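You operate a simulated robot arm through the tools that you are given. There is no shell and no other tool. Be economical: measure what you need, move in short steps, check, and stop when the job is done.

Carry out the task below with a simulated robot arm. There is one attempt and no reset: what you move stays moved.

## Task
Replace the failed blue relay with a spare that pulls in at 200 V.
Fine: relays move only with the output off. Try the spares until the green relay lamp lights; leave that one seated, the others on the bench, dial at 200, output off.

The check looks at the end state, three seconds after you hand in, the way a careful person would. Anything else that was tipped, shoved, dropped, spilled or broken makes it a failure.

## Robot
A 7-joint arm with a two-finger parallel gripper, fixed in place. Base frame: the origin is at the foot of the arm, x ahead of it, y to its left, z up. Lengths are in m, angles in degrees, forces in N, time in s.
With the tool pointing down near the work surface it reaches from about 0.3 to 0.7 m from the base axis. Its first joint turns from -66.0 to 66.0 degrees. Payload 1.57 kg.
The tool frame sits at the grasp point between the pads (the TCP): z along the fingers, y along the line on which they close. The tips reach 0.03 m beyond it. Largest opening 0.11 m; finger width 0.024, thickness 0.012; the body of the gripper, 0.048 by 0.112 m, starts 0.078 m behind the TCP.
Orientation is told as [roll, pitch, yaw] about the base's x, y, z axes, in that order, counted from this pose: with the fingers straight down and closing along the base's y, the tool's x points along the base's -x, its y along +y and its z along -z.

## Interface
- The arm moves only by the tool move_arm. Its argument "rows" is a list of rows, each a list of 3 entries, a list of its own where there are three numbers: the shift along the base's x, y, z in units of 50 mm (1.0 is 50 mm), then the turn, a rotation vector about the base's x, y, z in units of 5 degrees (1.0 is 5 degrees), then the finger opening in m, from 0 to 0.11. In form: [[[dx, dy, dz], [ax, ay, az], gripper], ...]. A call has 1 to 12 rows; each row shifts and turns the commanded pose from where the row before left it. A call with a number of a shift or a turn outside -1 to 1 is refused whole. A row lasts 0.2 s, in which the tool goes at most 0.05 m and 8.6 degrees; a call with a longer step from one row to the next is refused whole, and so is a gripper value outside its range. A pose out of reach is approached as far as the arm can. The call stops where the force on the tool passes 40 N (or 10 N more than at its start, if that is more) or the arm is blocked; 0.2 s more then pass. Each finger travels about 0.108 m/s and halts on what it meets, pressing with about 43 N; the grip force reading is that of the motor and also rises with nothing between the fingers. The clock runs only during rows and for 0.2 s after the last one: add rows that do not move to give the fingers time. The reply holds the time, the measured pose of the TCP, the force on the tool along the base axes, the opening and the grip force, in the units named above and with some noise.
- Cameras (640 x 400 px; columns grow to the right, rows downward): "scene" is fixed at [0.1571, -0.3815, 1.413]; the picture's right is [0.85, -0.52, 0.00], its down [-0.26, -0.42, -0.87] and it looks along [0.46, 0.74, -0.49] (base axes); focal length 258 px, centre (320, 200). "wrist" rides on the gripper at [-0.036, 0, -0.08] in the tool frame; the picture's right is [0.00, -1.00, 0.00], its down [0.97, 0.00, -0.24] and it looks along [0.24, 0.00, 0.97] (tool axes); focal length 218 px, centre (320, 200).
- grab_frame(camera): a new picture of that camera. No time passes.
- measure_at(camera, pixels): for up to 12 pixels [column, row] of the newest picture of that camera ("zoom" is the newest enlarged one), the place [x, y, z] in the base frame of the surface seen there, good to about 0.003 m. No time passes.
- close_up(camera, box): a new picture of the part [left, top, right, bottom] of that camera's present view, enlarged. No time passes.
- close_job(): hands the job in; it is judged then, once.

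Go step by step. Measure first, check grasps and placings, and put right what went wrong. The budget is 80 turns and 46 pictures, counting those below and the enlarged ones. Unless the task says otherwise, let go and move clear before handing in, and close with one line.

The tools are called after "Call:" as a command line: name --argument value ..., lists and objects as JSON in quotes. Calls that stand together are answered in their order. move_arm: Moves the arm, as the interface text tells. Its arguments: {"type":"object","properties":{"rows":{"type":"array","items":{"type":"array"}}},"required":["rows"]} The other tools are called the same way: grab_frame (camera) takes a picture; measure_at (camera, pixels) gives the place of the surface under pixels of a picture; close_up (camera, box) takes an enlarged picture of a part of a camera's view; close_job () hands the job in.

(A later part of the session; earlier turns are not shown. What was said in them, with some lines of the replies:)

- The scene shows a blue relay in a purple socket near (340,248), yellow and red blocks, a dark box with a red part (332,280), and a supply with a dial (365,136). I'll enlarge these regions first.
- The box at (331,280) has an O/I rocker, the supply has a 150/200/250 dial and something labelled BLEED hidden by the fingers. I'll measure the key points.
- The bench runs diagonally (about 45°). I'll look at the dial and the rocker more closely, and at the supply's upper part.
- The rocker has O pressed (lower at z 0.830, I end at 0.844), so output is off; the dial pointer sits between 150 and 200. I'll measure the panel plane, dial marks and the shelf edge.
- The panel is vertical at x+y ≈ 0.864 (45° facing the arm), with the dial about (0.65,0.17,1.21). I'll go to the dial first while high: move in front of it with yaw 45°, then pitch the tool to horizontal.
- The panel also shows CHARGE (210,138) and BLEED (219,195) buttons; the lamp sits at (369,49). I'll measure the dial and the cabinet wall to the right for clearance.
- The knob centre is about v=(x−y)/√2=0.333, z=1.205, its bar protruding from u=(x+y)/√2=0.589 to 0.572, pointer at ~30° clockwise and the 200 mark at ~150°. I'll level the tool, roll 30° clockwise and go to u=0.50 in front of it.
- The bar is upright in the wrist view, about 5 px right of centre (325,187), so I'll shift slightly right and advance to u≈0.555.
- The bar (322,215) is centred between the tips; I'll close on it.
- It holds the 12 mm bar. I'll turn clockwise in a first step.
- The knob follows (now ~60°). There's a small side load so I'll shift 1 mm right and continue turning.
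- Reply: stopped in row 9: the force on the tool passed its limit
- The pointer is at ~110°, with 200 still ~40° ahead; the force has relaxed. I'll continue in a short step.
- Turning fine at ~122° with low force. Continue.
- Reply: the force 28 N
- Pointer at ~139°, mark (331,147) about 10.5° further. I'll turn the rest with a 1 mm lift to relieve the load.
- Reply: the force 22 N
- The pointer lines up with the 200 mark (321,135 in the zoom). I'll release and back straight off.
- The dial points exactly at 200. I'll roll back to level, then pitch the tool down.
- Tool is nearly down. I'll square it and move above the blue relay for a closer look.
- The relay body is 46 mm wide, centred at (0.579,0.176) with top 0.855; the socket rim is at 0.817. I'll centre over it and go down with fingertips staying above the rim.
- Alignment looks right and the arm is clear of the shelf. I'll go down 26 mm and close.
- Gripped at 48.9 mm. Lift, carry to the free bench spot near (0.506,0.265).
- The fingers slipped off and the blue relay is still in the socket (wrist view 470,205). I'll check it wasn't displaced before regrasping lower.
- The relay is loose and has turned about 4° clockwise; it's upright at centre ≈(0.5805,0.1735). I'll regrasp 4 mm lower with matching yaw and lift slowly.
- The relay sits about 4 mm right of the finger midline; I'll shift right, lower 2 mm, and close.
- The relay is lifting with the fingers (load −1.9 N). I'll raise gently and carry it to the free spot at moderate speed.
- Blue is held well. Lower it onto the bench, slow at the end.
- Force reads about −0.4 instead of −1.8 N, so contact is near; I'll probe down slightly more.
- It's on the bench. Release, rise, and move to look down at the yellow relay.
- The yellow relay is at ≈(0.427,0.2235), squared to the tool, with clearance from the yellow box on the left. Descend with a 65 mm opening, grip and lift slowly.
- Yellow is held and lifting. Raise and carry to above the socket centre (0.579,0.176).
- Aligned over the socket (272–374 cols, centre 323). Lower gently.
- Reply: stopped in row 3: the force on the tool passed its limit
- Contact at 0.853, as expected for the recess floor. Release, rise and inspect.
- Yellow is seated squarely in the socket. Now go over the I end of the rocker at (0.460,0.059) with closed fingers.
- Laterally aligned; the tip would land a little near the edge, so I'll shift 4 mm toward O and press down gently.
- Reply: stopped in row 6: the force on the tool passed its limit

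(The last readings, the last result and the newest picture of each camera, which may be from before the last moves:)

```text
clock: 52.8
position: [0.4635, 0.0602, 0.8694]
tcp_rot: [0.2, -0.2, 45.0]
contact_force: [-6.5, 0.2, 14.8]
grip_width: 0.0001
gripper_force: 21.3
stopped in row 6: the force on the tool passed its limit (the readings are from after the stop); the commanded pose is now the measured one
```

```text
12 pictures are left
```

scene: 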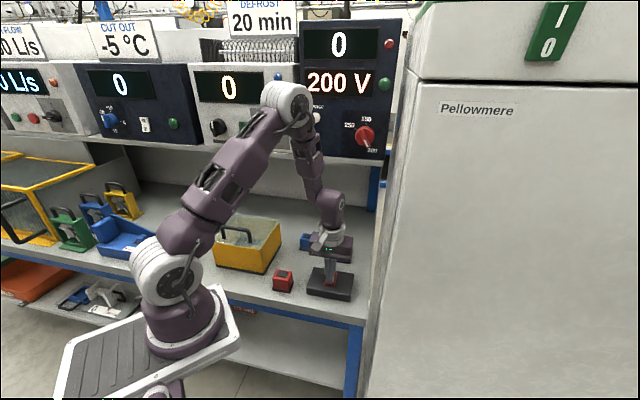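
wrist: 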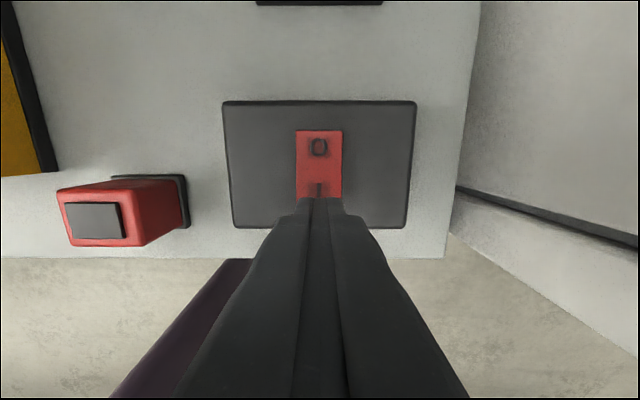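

The display now reads 200 V. I'll lift off and check the lamps.

Call:
move_arm --rows '[[[0, 0, 0.3], [0, 0, 0], 0.0], [[0, 0, 0.4], [0, 0, 0], 0.0], [[0, 0, 0], [0, 0, 0], 0.0], [[0, 0, 0], [0, 0, 0], 0.0]]'

Call:
close_up --camera "scene" --box '[290, 20, 410, 160]'

```text
clock: 53.8
position: [0.4648, 0.0591, 0.9037]
tcp_rot: [0.1, -0.2, 45.0]
contact_force: [0.3, 0.5, -1.0]
grip_width: 0.0
gripper_force: 21.6
```

```text
2.86 times, centred on (350, 90) of scene
```

zoom: 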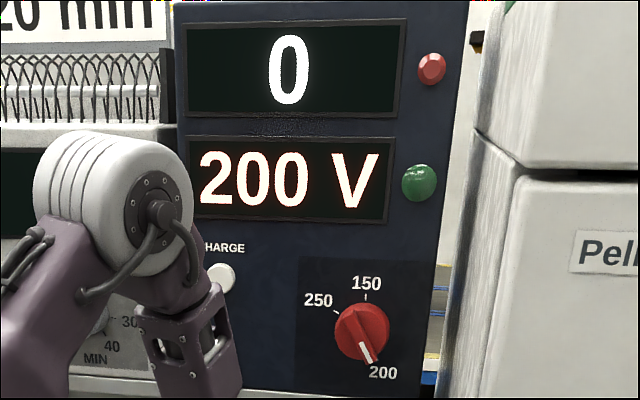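

200 V is on but the green lamp (419,183) stays dark, so yellow isn't the one. I'll press the O end to switch off.

Call:
move_arm --rows '[[[0.43, 0.43, 0], [0, 0, 0], 0.0], [[0, 0, 0], [0, 0, 0], 0.0], [[0, 0, -0.3], [0, 0, 0], 0.0], [[0, 0, -0.14], [0, 0, 0], 0.0], [[0, 0, -0.1], [0, 0, 0], 0.0], [[0, 0, -0.08], [0, 0, 0], 0.0], [[0, 0, -0.08], [0, 0, 0], 0.0], [[0, 0, -0.06], [0, 0, 0], 0.0]]'

Call:
move_arm --rows '[[[0, 0, 0.3], [0, 0, 0], 0.0], [[0, 0, 0.7], [0, 0, 0], 0.0], [[0, 0, 0.6], [0, 0, 0], 0.0], [[0, 0, 0], [0, 0, 0], 0.0]]'

Call:
grab_frame --camera "scene"

```text
clock: 55.6
position: [0.4862, 0.0808, 0.8699]
tcp_rot: [0.2, -0.3, 45.0]
contact_force: [-3.0, 0.3, 9.5]
grip_width: 0.0
gripper_force: 21.1
stopped in row 8: the force on the tool passed its limit (the readings are from after the stop); the commanded pose is now the measured one
```

```text
clock: 56.6
position: [0.4845, 0.0832, 0.947]
tcp_rot: [0.3, -0.4, 45.0]
contact_force: [0.4, -0.3, 0.3]
grip_width: 0.0001
gripper_force: 21.8
```

```text
10 pictures are left
```

scene: 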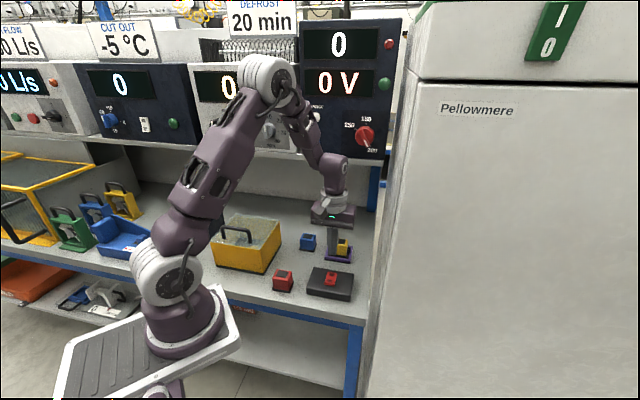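

Output is off (0 V). Fetch the yellow relay: go above (0.580,0.178), descend to 0.851 and grip.

Call:
move_arm --rows '[[[0.48, 0.47, 0], [0, 0, 0], 0.04], [[0.48, 0.47, 0], [0, 0, 0], 0.065], [[0.48, 0.47, 0], [0, 0, 0], 0.065], [[0.47, 0.48, 0], [0, 0, 0], 0.065], [[0, 0, 0], [0, 0, 0], 0.065], [[0, 0, -0.6], [0, 0, 0], 0.065], [[0, 0, -0.7], [0, 0, 0], 0.065], [[0, 0, -0.5], [0, 0, 0], 0.065], [[0, 0, -0.1], [0, 0, 0], 0.065], [[0, 0, 0], [0, 0, 0], 0.065]]'

Call:
grab_frame --camera "wrist"

```text
clock: 58.8
position: [0.582, 0.1755, 0.854]
tcp_rot: [0.1, -0.3, 45.0]
contact_force: [-0.4, -0.1, 0.5]
grip_width: 0.0651
gripper_force: 0.0
```

```text
9 pictures are left
```

wrist: 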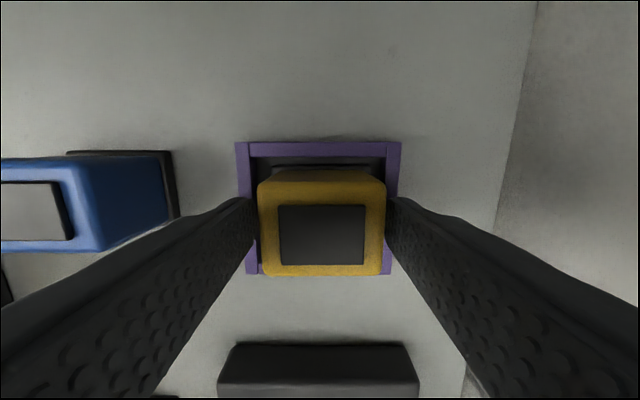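

Centred on the yellow relay (322,235). Lower 2 mm, grip, lift slowly.

Call:
move_arm --rows '[[[0, 0, -0.05], [0, 0, 0], 0.065], [[0, 0, 0], [0, 0, 0], 0.045], [[0, 0, 0], [0, 0, 0], 0.015], [[0, 0, 0], [0, 0, 0], 0.015], [[0, 0, 0], [0, 0, 0], 0.015], [[0, 0, 0.1], [0, 0, 0], 0.015], [[0, 0, 0.15], [0, 0, 0], 0.015], [[0, 0, 0.25], [0, 0, 0], 0.015], [[0, 0, 0.4], [0, 0, 0], 0.015], [[0, 0, 0.4], [0, 0, 0], 0.015], [[0, 0, 0.2], [0, 0, 0], 0.015], [[0, 0, 0], [0, 0, 0], 0.015]]'

```text
clock: 61.4
position: [0.58, 0.1782, 0.9262]
tcp_rot: [0.2, -0.3, 45.0]
contact_force: [1.2, -0.6, -1.0]
grip_width: 0.0494
gripper_force: 43.5
```

Held. Carry back to its original bench spot (0.427,0.2235).

Call:
move_arm --rows '[[[-0.25, 0.07, 0], [0, 0, 0], 0.015], [[-0.35, 0.1, 0], [0, 0, 0], 0.015], [[-0.35, 0.1, 0], [0, 0, 0], 0.015], [[-0.35, 0.1, 0], [0, 0, 0], 0.015], [[-0.35, 0.1, 0], [0, 0, 0], 0.015], [[-0.35, 0.1, 0], [0, 0, 0], 0.015], [[-0.35, 0.1, 0], [0, 0, 0], 0.015], [[-0.35, 0.11, 0], [0, 0, 0], 0.015], [[-0.36, 0.13, 0], [0, 0, 0], 0.015], [[0, 0, -0.5], [0, 0, 0], 0.015], [[0, 0, -0.6], [0, 0, 0], 0.015], [[0, 0, -0.2], [0, 0, 0], 0.015]]'

Call:
move_arm --rows '[[[0, 0, -0.1], [0, 0, 0], 0.015], [[0, 0, -0.06], [0, 0, 0], 0.015], [[0, 0, -0.04], [0, 0, 0], 0.015], [[0, 0, -0.03], [0, 0, 0], 0.015], [[0, 0, 0], [0, 0, 0], 0.015]]'

```text
clock: 64.0
position: [0.429, 0.2213, 0.862]
tcp_rot: [0.2, -0.3, 45.0]
contact_force: [1.0, -0.2, -2.1]
grip_width: 0.0493
gripper_force: 42.5
```

```text
clock: 65.2
position: [0.4288, 0.2208, 0.8514]
tcp_rot: [0.2, -0.3, 45.0]
contact_force: [0.0, -0.3, -1.5]
grip_width: 0.0493
gripper_force: 43.1
```

Call:
move_arm --rows '[[[0, 0, -0.04], [0, 0, 0], 0.015], [[0, 0, -0.03], [0, 0, 0], 0.015], [[0, 0, -0.03], [0, 0, 0], 0.015], [[0, 0, 0], [0, 0, 0], 0.015]]'

```text
clock: 66.2
position: [0.4271, 0.2207, 0.8459]
tcp_rot: [0.1, -0.4, 45.0]
contact_force: [-6.0, -2.5, 28.7]
grip_width: 0.0495
gripper_force: 42.9
```

It's on the bench. Release, rise, and go over the red relay.

Call:
move_arm --rows '[[[0, 0, 0.04], [0, 0, 0], 0.05], [[0, 0, 0], [0, 0, 0], 0.065], [[0, 0, 0], [0, 0, 0], 0.065], [[0, 0, 0.4], [0, 0, 0], 0.065], [[0, 0, 0.8], [0, 0, 0], 0.065], [[0, 0, 0.8], [0, 0, 0], 0.065], [[-0.46, -0.52, 0], [0, 0, 0], 0.08], [[-0.48, -0.52, 0], [0, 0, 0], 0.08], [[-0.48, -0.52, 0], [0, 0, 0], 0.08], [[0, 0, 0], [0, 0, 0], 0.08]]'

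Call:
grab_frame --camera "wrist"

Call:
measure_at --camera "wrist" --pixels '[[320, 200], [330, 200], [310, 200], [320, 215], [320, 185]]'

```text
clock: 68.4
position: [0.356, 0.1416, 0.9506]
tcp_rot: [0.1, -0.2, 45.0]
contact_force: [1.1, -0.4, -0.7]
grip_width: 0.0802
gripper_force: 0.0
```

```text
8 pictures are left
```

wrist: 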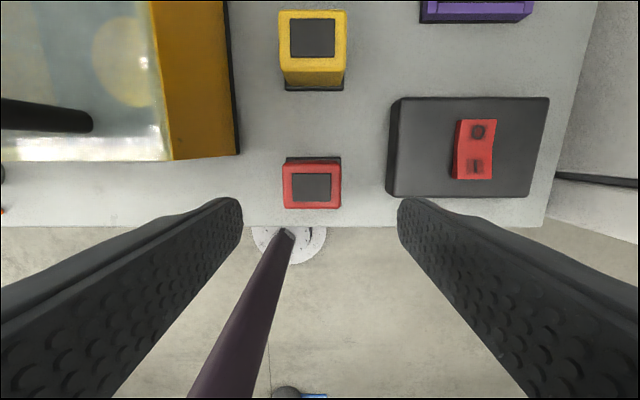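

```text
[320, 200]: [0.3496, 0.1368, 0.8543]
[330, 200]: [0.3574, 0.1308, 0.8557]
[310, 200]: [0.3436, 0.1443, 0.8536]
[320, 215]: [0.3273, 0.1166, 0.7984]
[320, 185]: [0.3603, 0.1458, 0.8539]
```

The red relay is at ≈(0.353,0.1515), squared. Centre, descend with clearance to both boxes, grip and lift slowly.

Call:
move_arm --rows '[[[-0.06, 0.19, -0.3], [0, 0, 0], 0.065], [[0, 0, -0.6], [0, 0, 0], 0.065], [[0, 0, -0.6], [0, 0, 0], 0.065], [[0, 0, -0.58], [0, 0, 0], 0.065], [[0, 0, 0], [0, 0, 0], 0.065], [[0, 0, 0], [0, 0, 0], 0.045], [[0, 0, 0], [0, 0, 0], 0.015], [[0, 0, 0], [0, 0, 0], 0.015], [[0, 0, 0], [0, 0, 0], 0.015], [[0, 0, 0.1], [0, 0, 0], 0.015], [[0, 0, 0.1], [0, 0, 0], 0.015], [[0, 0, 0.2], [0, 0, 0], 0.015]]'

Call:
grab_frame --camera "wrist"

```text
clock: 71.0
position: [0.3529, 0.1525, 0.8638]
tcp_rot: [0.2, -0.2, 45.0]
contact_force: [1.5, 0.7, -1.1]
grip_width: 0.0494
gripper_force: 43.0
```

```text
7 pictures are left
```

wrist: 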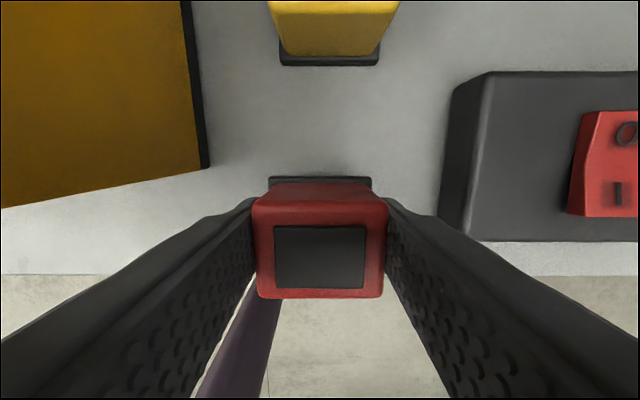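

Red is held, but sits ~7 mm toward the base from the tool centre (patch row 257 vs 238), so I'll target TCP (0.584,0.181). Lift and carry.

Call:
move_arm --rows '[[[0, 0, 0.3], [0, 0, 0], 0.015], [[0, 0, 0.5], [0, 0, 0], 0.015], [[0, 0, 0.5], [0, 0, 0], 0.015], [[0.4, 0.05, 0.1], [0, 0, 0], 0.015], [[0.53, 0.065, 0], [0, 0, 0], 0.015], [[0.53, 0.065, 0], [0, 0, 0], 0.015], [[0.53, 0.065, 0], [0, 0, 0], 0.015], [[0.53, 0.065, 0], [0, 0, 0], 0.015], [[0.53, 0.065, 0], [0, 0, 0], 0.015], [[0.53, 0.065, 0], [0, 0, 0], 0.015], [[0.53, 0.065, 0], [0, 0, 0], 0.015], [[0.51, 0.065, 0], [0, 0, 0], 0.015]]'

Call:
move_arm --rows '[[[0, 0, -0.2], [0, 0, 0], 0.015], [[0, 0, 0], [0, 0, 0], 0.015]]'

Call:
grab_frame --camera "wrist"

```text
clock: 73.6
position: [0.5859, 0.182, 0.9334]
tcp_rot: [0.3, -0.3, 45.1]
contact_force: [0.5, 0.6, -1.0]
grip_width: 0.0492
gripper_force: 43.2
```

```text
clock: 74.2
position: [0.5847, 0.1815, 0.9246]
tcp_rot: [0.2, -0.2, 45.0]
contact_force: [-0.3, -0.2, -0.2]
grip_width: 0.0494
gripper_force: 43.2
```

```text
6 pictures are left
```

wrist: 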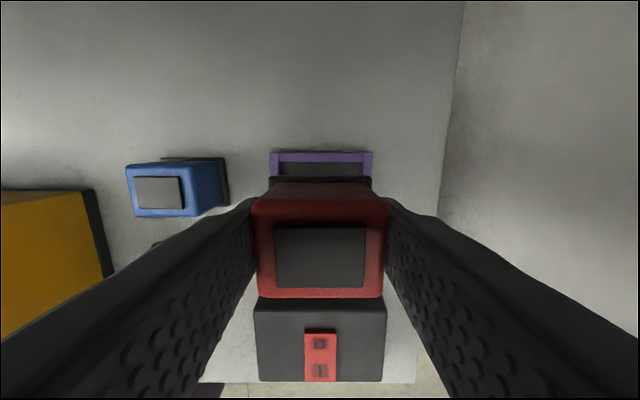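

Aligned over the socket (cols 269–373). Lower gently.

Call:
move_arm --rows '[[[0, 0, -0.4], [0, 0, 0], 0.015], [[0, 0, -0.4], [0, 0, 0], 0.015], [[0, 0, -0.3], [0, 0, 0], 0.015], [[0, 0, -0.15], [0, 0, 0], 0.015], [[0, 0, -0.08], [0, 0, 0], 0.015], [[0, 0, -0.05], [0, 0, 0], 0.015], [[0, 0, 0], [0, 0, 0], 0.015]]'

Call:
move_arm --rows '[[[0, 0, -0.04], [0, 0, 0], 0.015], [[0, 0, -0.03], [0, 0, 0], 0.015], [[0, 0, -0.02], [0, 0, 0], 0.015], [[0, 0, 0], [0, 0, 0], 0.015]]'

```text
clock: 75.8
position: [0.5851, 0.1812, 0.8533]
tcp_rot: [0.2, -0.3, 45.0]
contact_force: [-0.4, -0.2, -1.0]
grip_width: 0.0496
gripper_force: 42.4
```

```text
clock: 76.8
position: [0.5863, 0.181, 0.8505]
tcp_rot: [0.3, -0.3, 45.0]
contact_force: [-0.1, 0.0, -0.6]
grip_width: 0.0492
gripper_force: 43.3
```

Call:
move_arm --rows '[[[0, 0, -0.03], [0, 0, 0], 0.015], [[0, 0, -0.02], [0, 0, 0], 0.015], [[0, 0, 0], [0, 0, 0], 0.015]]'

```text
clock: 77.6
position: [0.5863, 0.1796, 0.8456]
tcp_rot: [0.1, -0.3, 45.1]
contact_force: [-0.7, 0.2, 2.7]
grip_width: 0.0493
gripper_force: 43.2
```

Contact begins (+2.7 N). The tips are near rim level, so I'll open only slightly, rise, then move away toward the rocker.

Call:
move_arm --rows '[[[0, 0, 0.02], [0, 0, 0], 0.048], [[0, 0, 0], [0, 0, 0], 0.053], [[0, 0, 0], [0, 0, 0], 0.053], [[0, 0, 0.2], [0, 0, 0], 0.053], [[0, 0, 0.4], [0, 0, 0], 0.058], [[0, 0, 0.7], [0, 0, 0], 0.06], [[-0.3, -0.3, 0.8], [0, 0, 0], 0.06], [[-0.5, -0.5, 0], [0, 0, 0], 0.03], [[0, 0, 0], [0, 0, 0], 0.0]]'

Call:
grab_frame --camera "wrist"

```text
clock: 79.6
position: [0.5452, 0.1419, 0.9555]
tcp_rot: [0.2, -0.3, 45.1]
contact_force: [-0.3, -0.6, 0.0]
grip_width: 0.0
gripper_force: 21.3
```

```text
5 pictures are left
```

wrist: 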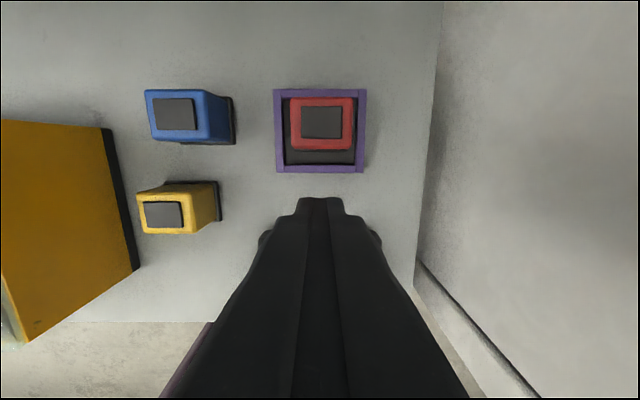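

Red is seated flat. Press I again at (0.4635,0.060).

Call:
move_arm --rows '[[[-0.41, -0.41, 0], [0, 0, 0], 0.0], [[-0.41, -0.41, 0], [0, 0, 0], 0.0], [[-0.41, -0.41, 0], [0, 0, 0], 0.0], [[-0.41, -0.41, 0], [0, 0, 0], 0.0], [[0, 0, -0.6], [0, 0, 0], 0.0], [[0, 0, -0.6], [0, 0, 0], 0.0], [[0, 0, -0.2], [0, 0, 0], 0.0], [[0, 0, -0.14], [0, 0, 0], 0.0], [[0, 0, -0.1], [0, 0, 0], 0.0], [[0, 0, -0.06], [0, 0, 0], 0.0], [[0, 0, -0.06], [0, 0, 0], 0.0], [[0, 0, -0.06], [0, 0, 0], 0.0]]'

Call:
move_arm --rows '[[[0, 0, 0.3], [0, 0, 0], 0.0], [[0, 0, 0.4], [0, 0, 0], 0.0], [[0, 0, 0], [0, 0, 0], 0.0], [[0, 0, 0], [0, 0, 0], 0.0]]'

Call:
close_up --camera "scene" --box '[290, 20, 410, 160]'

```text
clock: 81.9
position: [0.4644, 0.0583, 0.8694]
tcp_rot: [0.1, -0.2, 44.9]
contact_force: [-6.4, 0.1, 14.2]
grip_width: 0.0001
gripper_force: 21.2
stopped in row 11: the force on the tool passed its limit (the readings are from after the stop); the commanded pose is now the measured one
```

```text
clock: 82.9
position: [0.4662, 0.0598, 0.9034]
tcp_rot: [0.1, -0.4, 45.0]
contact_force: [0.4, -0.5, -0.1]
grip_width: 0.0
gripper_force: 21.1
```

```text
2.86 times, centred on (350, 90) of scene
```

zoom: 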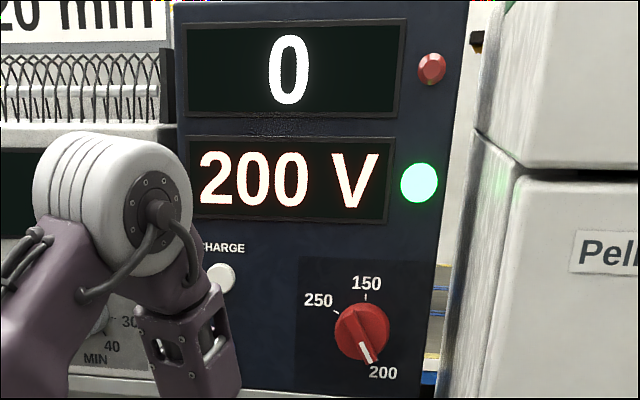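

The green lamp lights with red at 200 V, so red is the right spare. Switch the output off and rise clear.

Call:
move_arm --rows '[[[0.4, 0.43, 0], [0, 0, 0], 0.0], [[0, 0, 0], [0, 0, 0], 0.0], [[0, 0, -0.3], [0, 0, 0], 0.0], [[0, 0, -0.14], [0, 0, 0], 0.0], [[0, 0, -0.1], [0, 0, 0], 0.0], [[0, 0, -0.08], [0, 0, 0], 0.0], [[0, 0, -0.08], [0, 0, 0], 0.0], [[0, 0, -0.06], [0, 0, 0], 0.0]]'

Call:
move_arm --rows '[[[0, 0, 0.3], [0, 0, 0], 0.0], [[0, 0, 0.7], [0, 0, 0], 0.0], [[-0.2, -0.2, 0.7], [0, 0, 0], 0.0], [[-0.5, -0.5, 0.7], [0, 0, 0], 0.0], [[-0.5, -0.5, 0.5], [0, 0, 0], 0.0], [[0, 0, 0], [0, 0, 0], 0.0]]'

Call:
grab_frame --camera "scene"

Call:
close_up --camera "scene" --box '[230, 200, 390, 310]'

```text
clock: 84.7
position: [0.486, 0.0807, 0.8692]
tcp_rot: [-0.1, -0.4, 45.0]
contact_force: [-3.4, -0.4, 7.2]
grip_width: 0.0
gripper_force: 21.5
stopped in row 8: the force on the tool passed its limit (the readings are from after the stop); the commanded pose is now the measured one
```

```text
clock: 86.1
position: [0.4273, 0.0197, 1.0132]
tcp_rot: [0.1, -0.5, 45.0]
contact_force: [-0.6, -0.4, -1.0]
grip_width: 0.0
gripper_force: 21.5
```

```text
3 pictures are left
```

scene: 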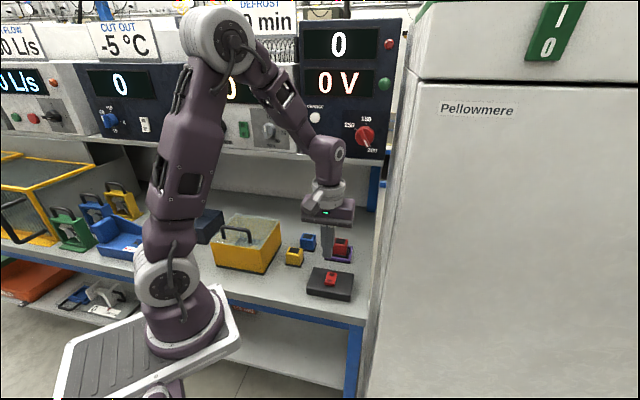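

```text
3.64 times, centred on (310, 255) of scene
```

zoom: 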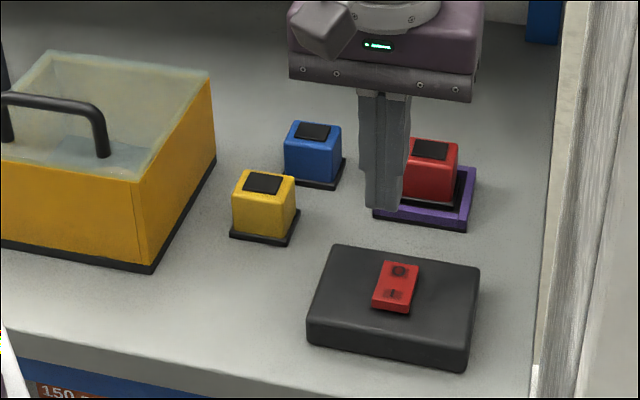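

The display reads 0 V, red is seated, blue and yellow stand upright on the bench, the dial is at 200 and the arm is clear, so I'm handing in.

Call:
close_job

```text
The job is handed in.
```

The red spare lit the green relay lamp at 200 V and is now seated in the socket; the blue and yellow relays are on the bench, the dial is at 200 and the output is off.
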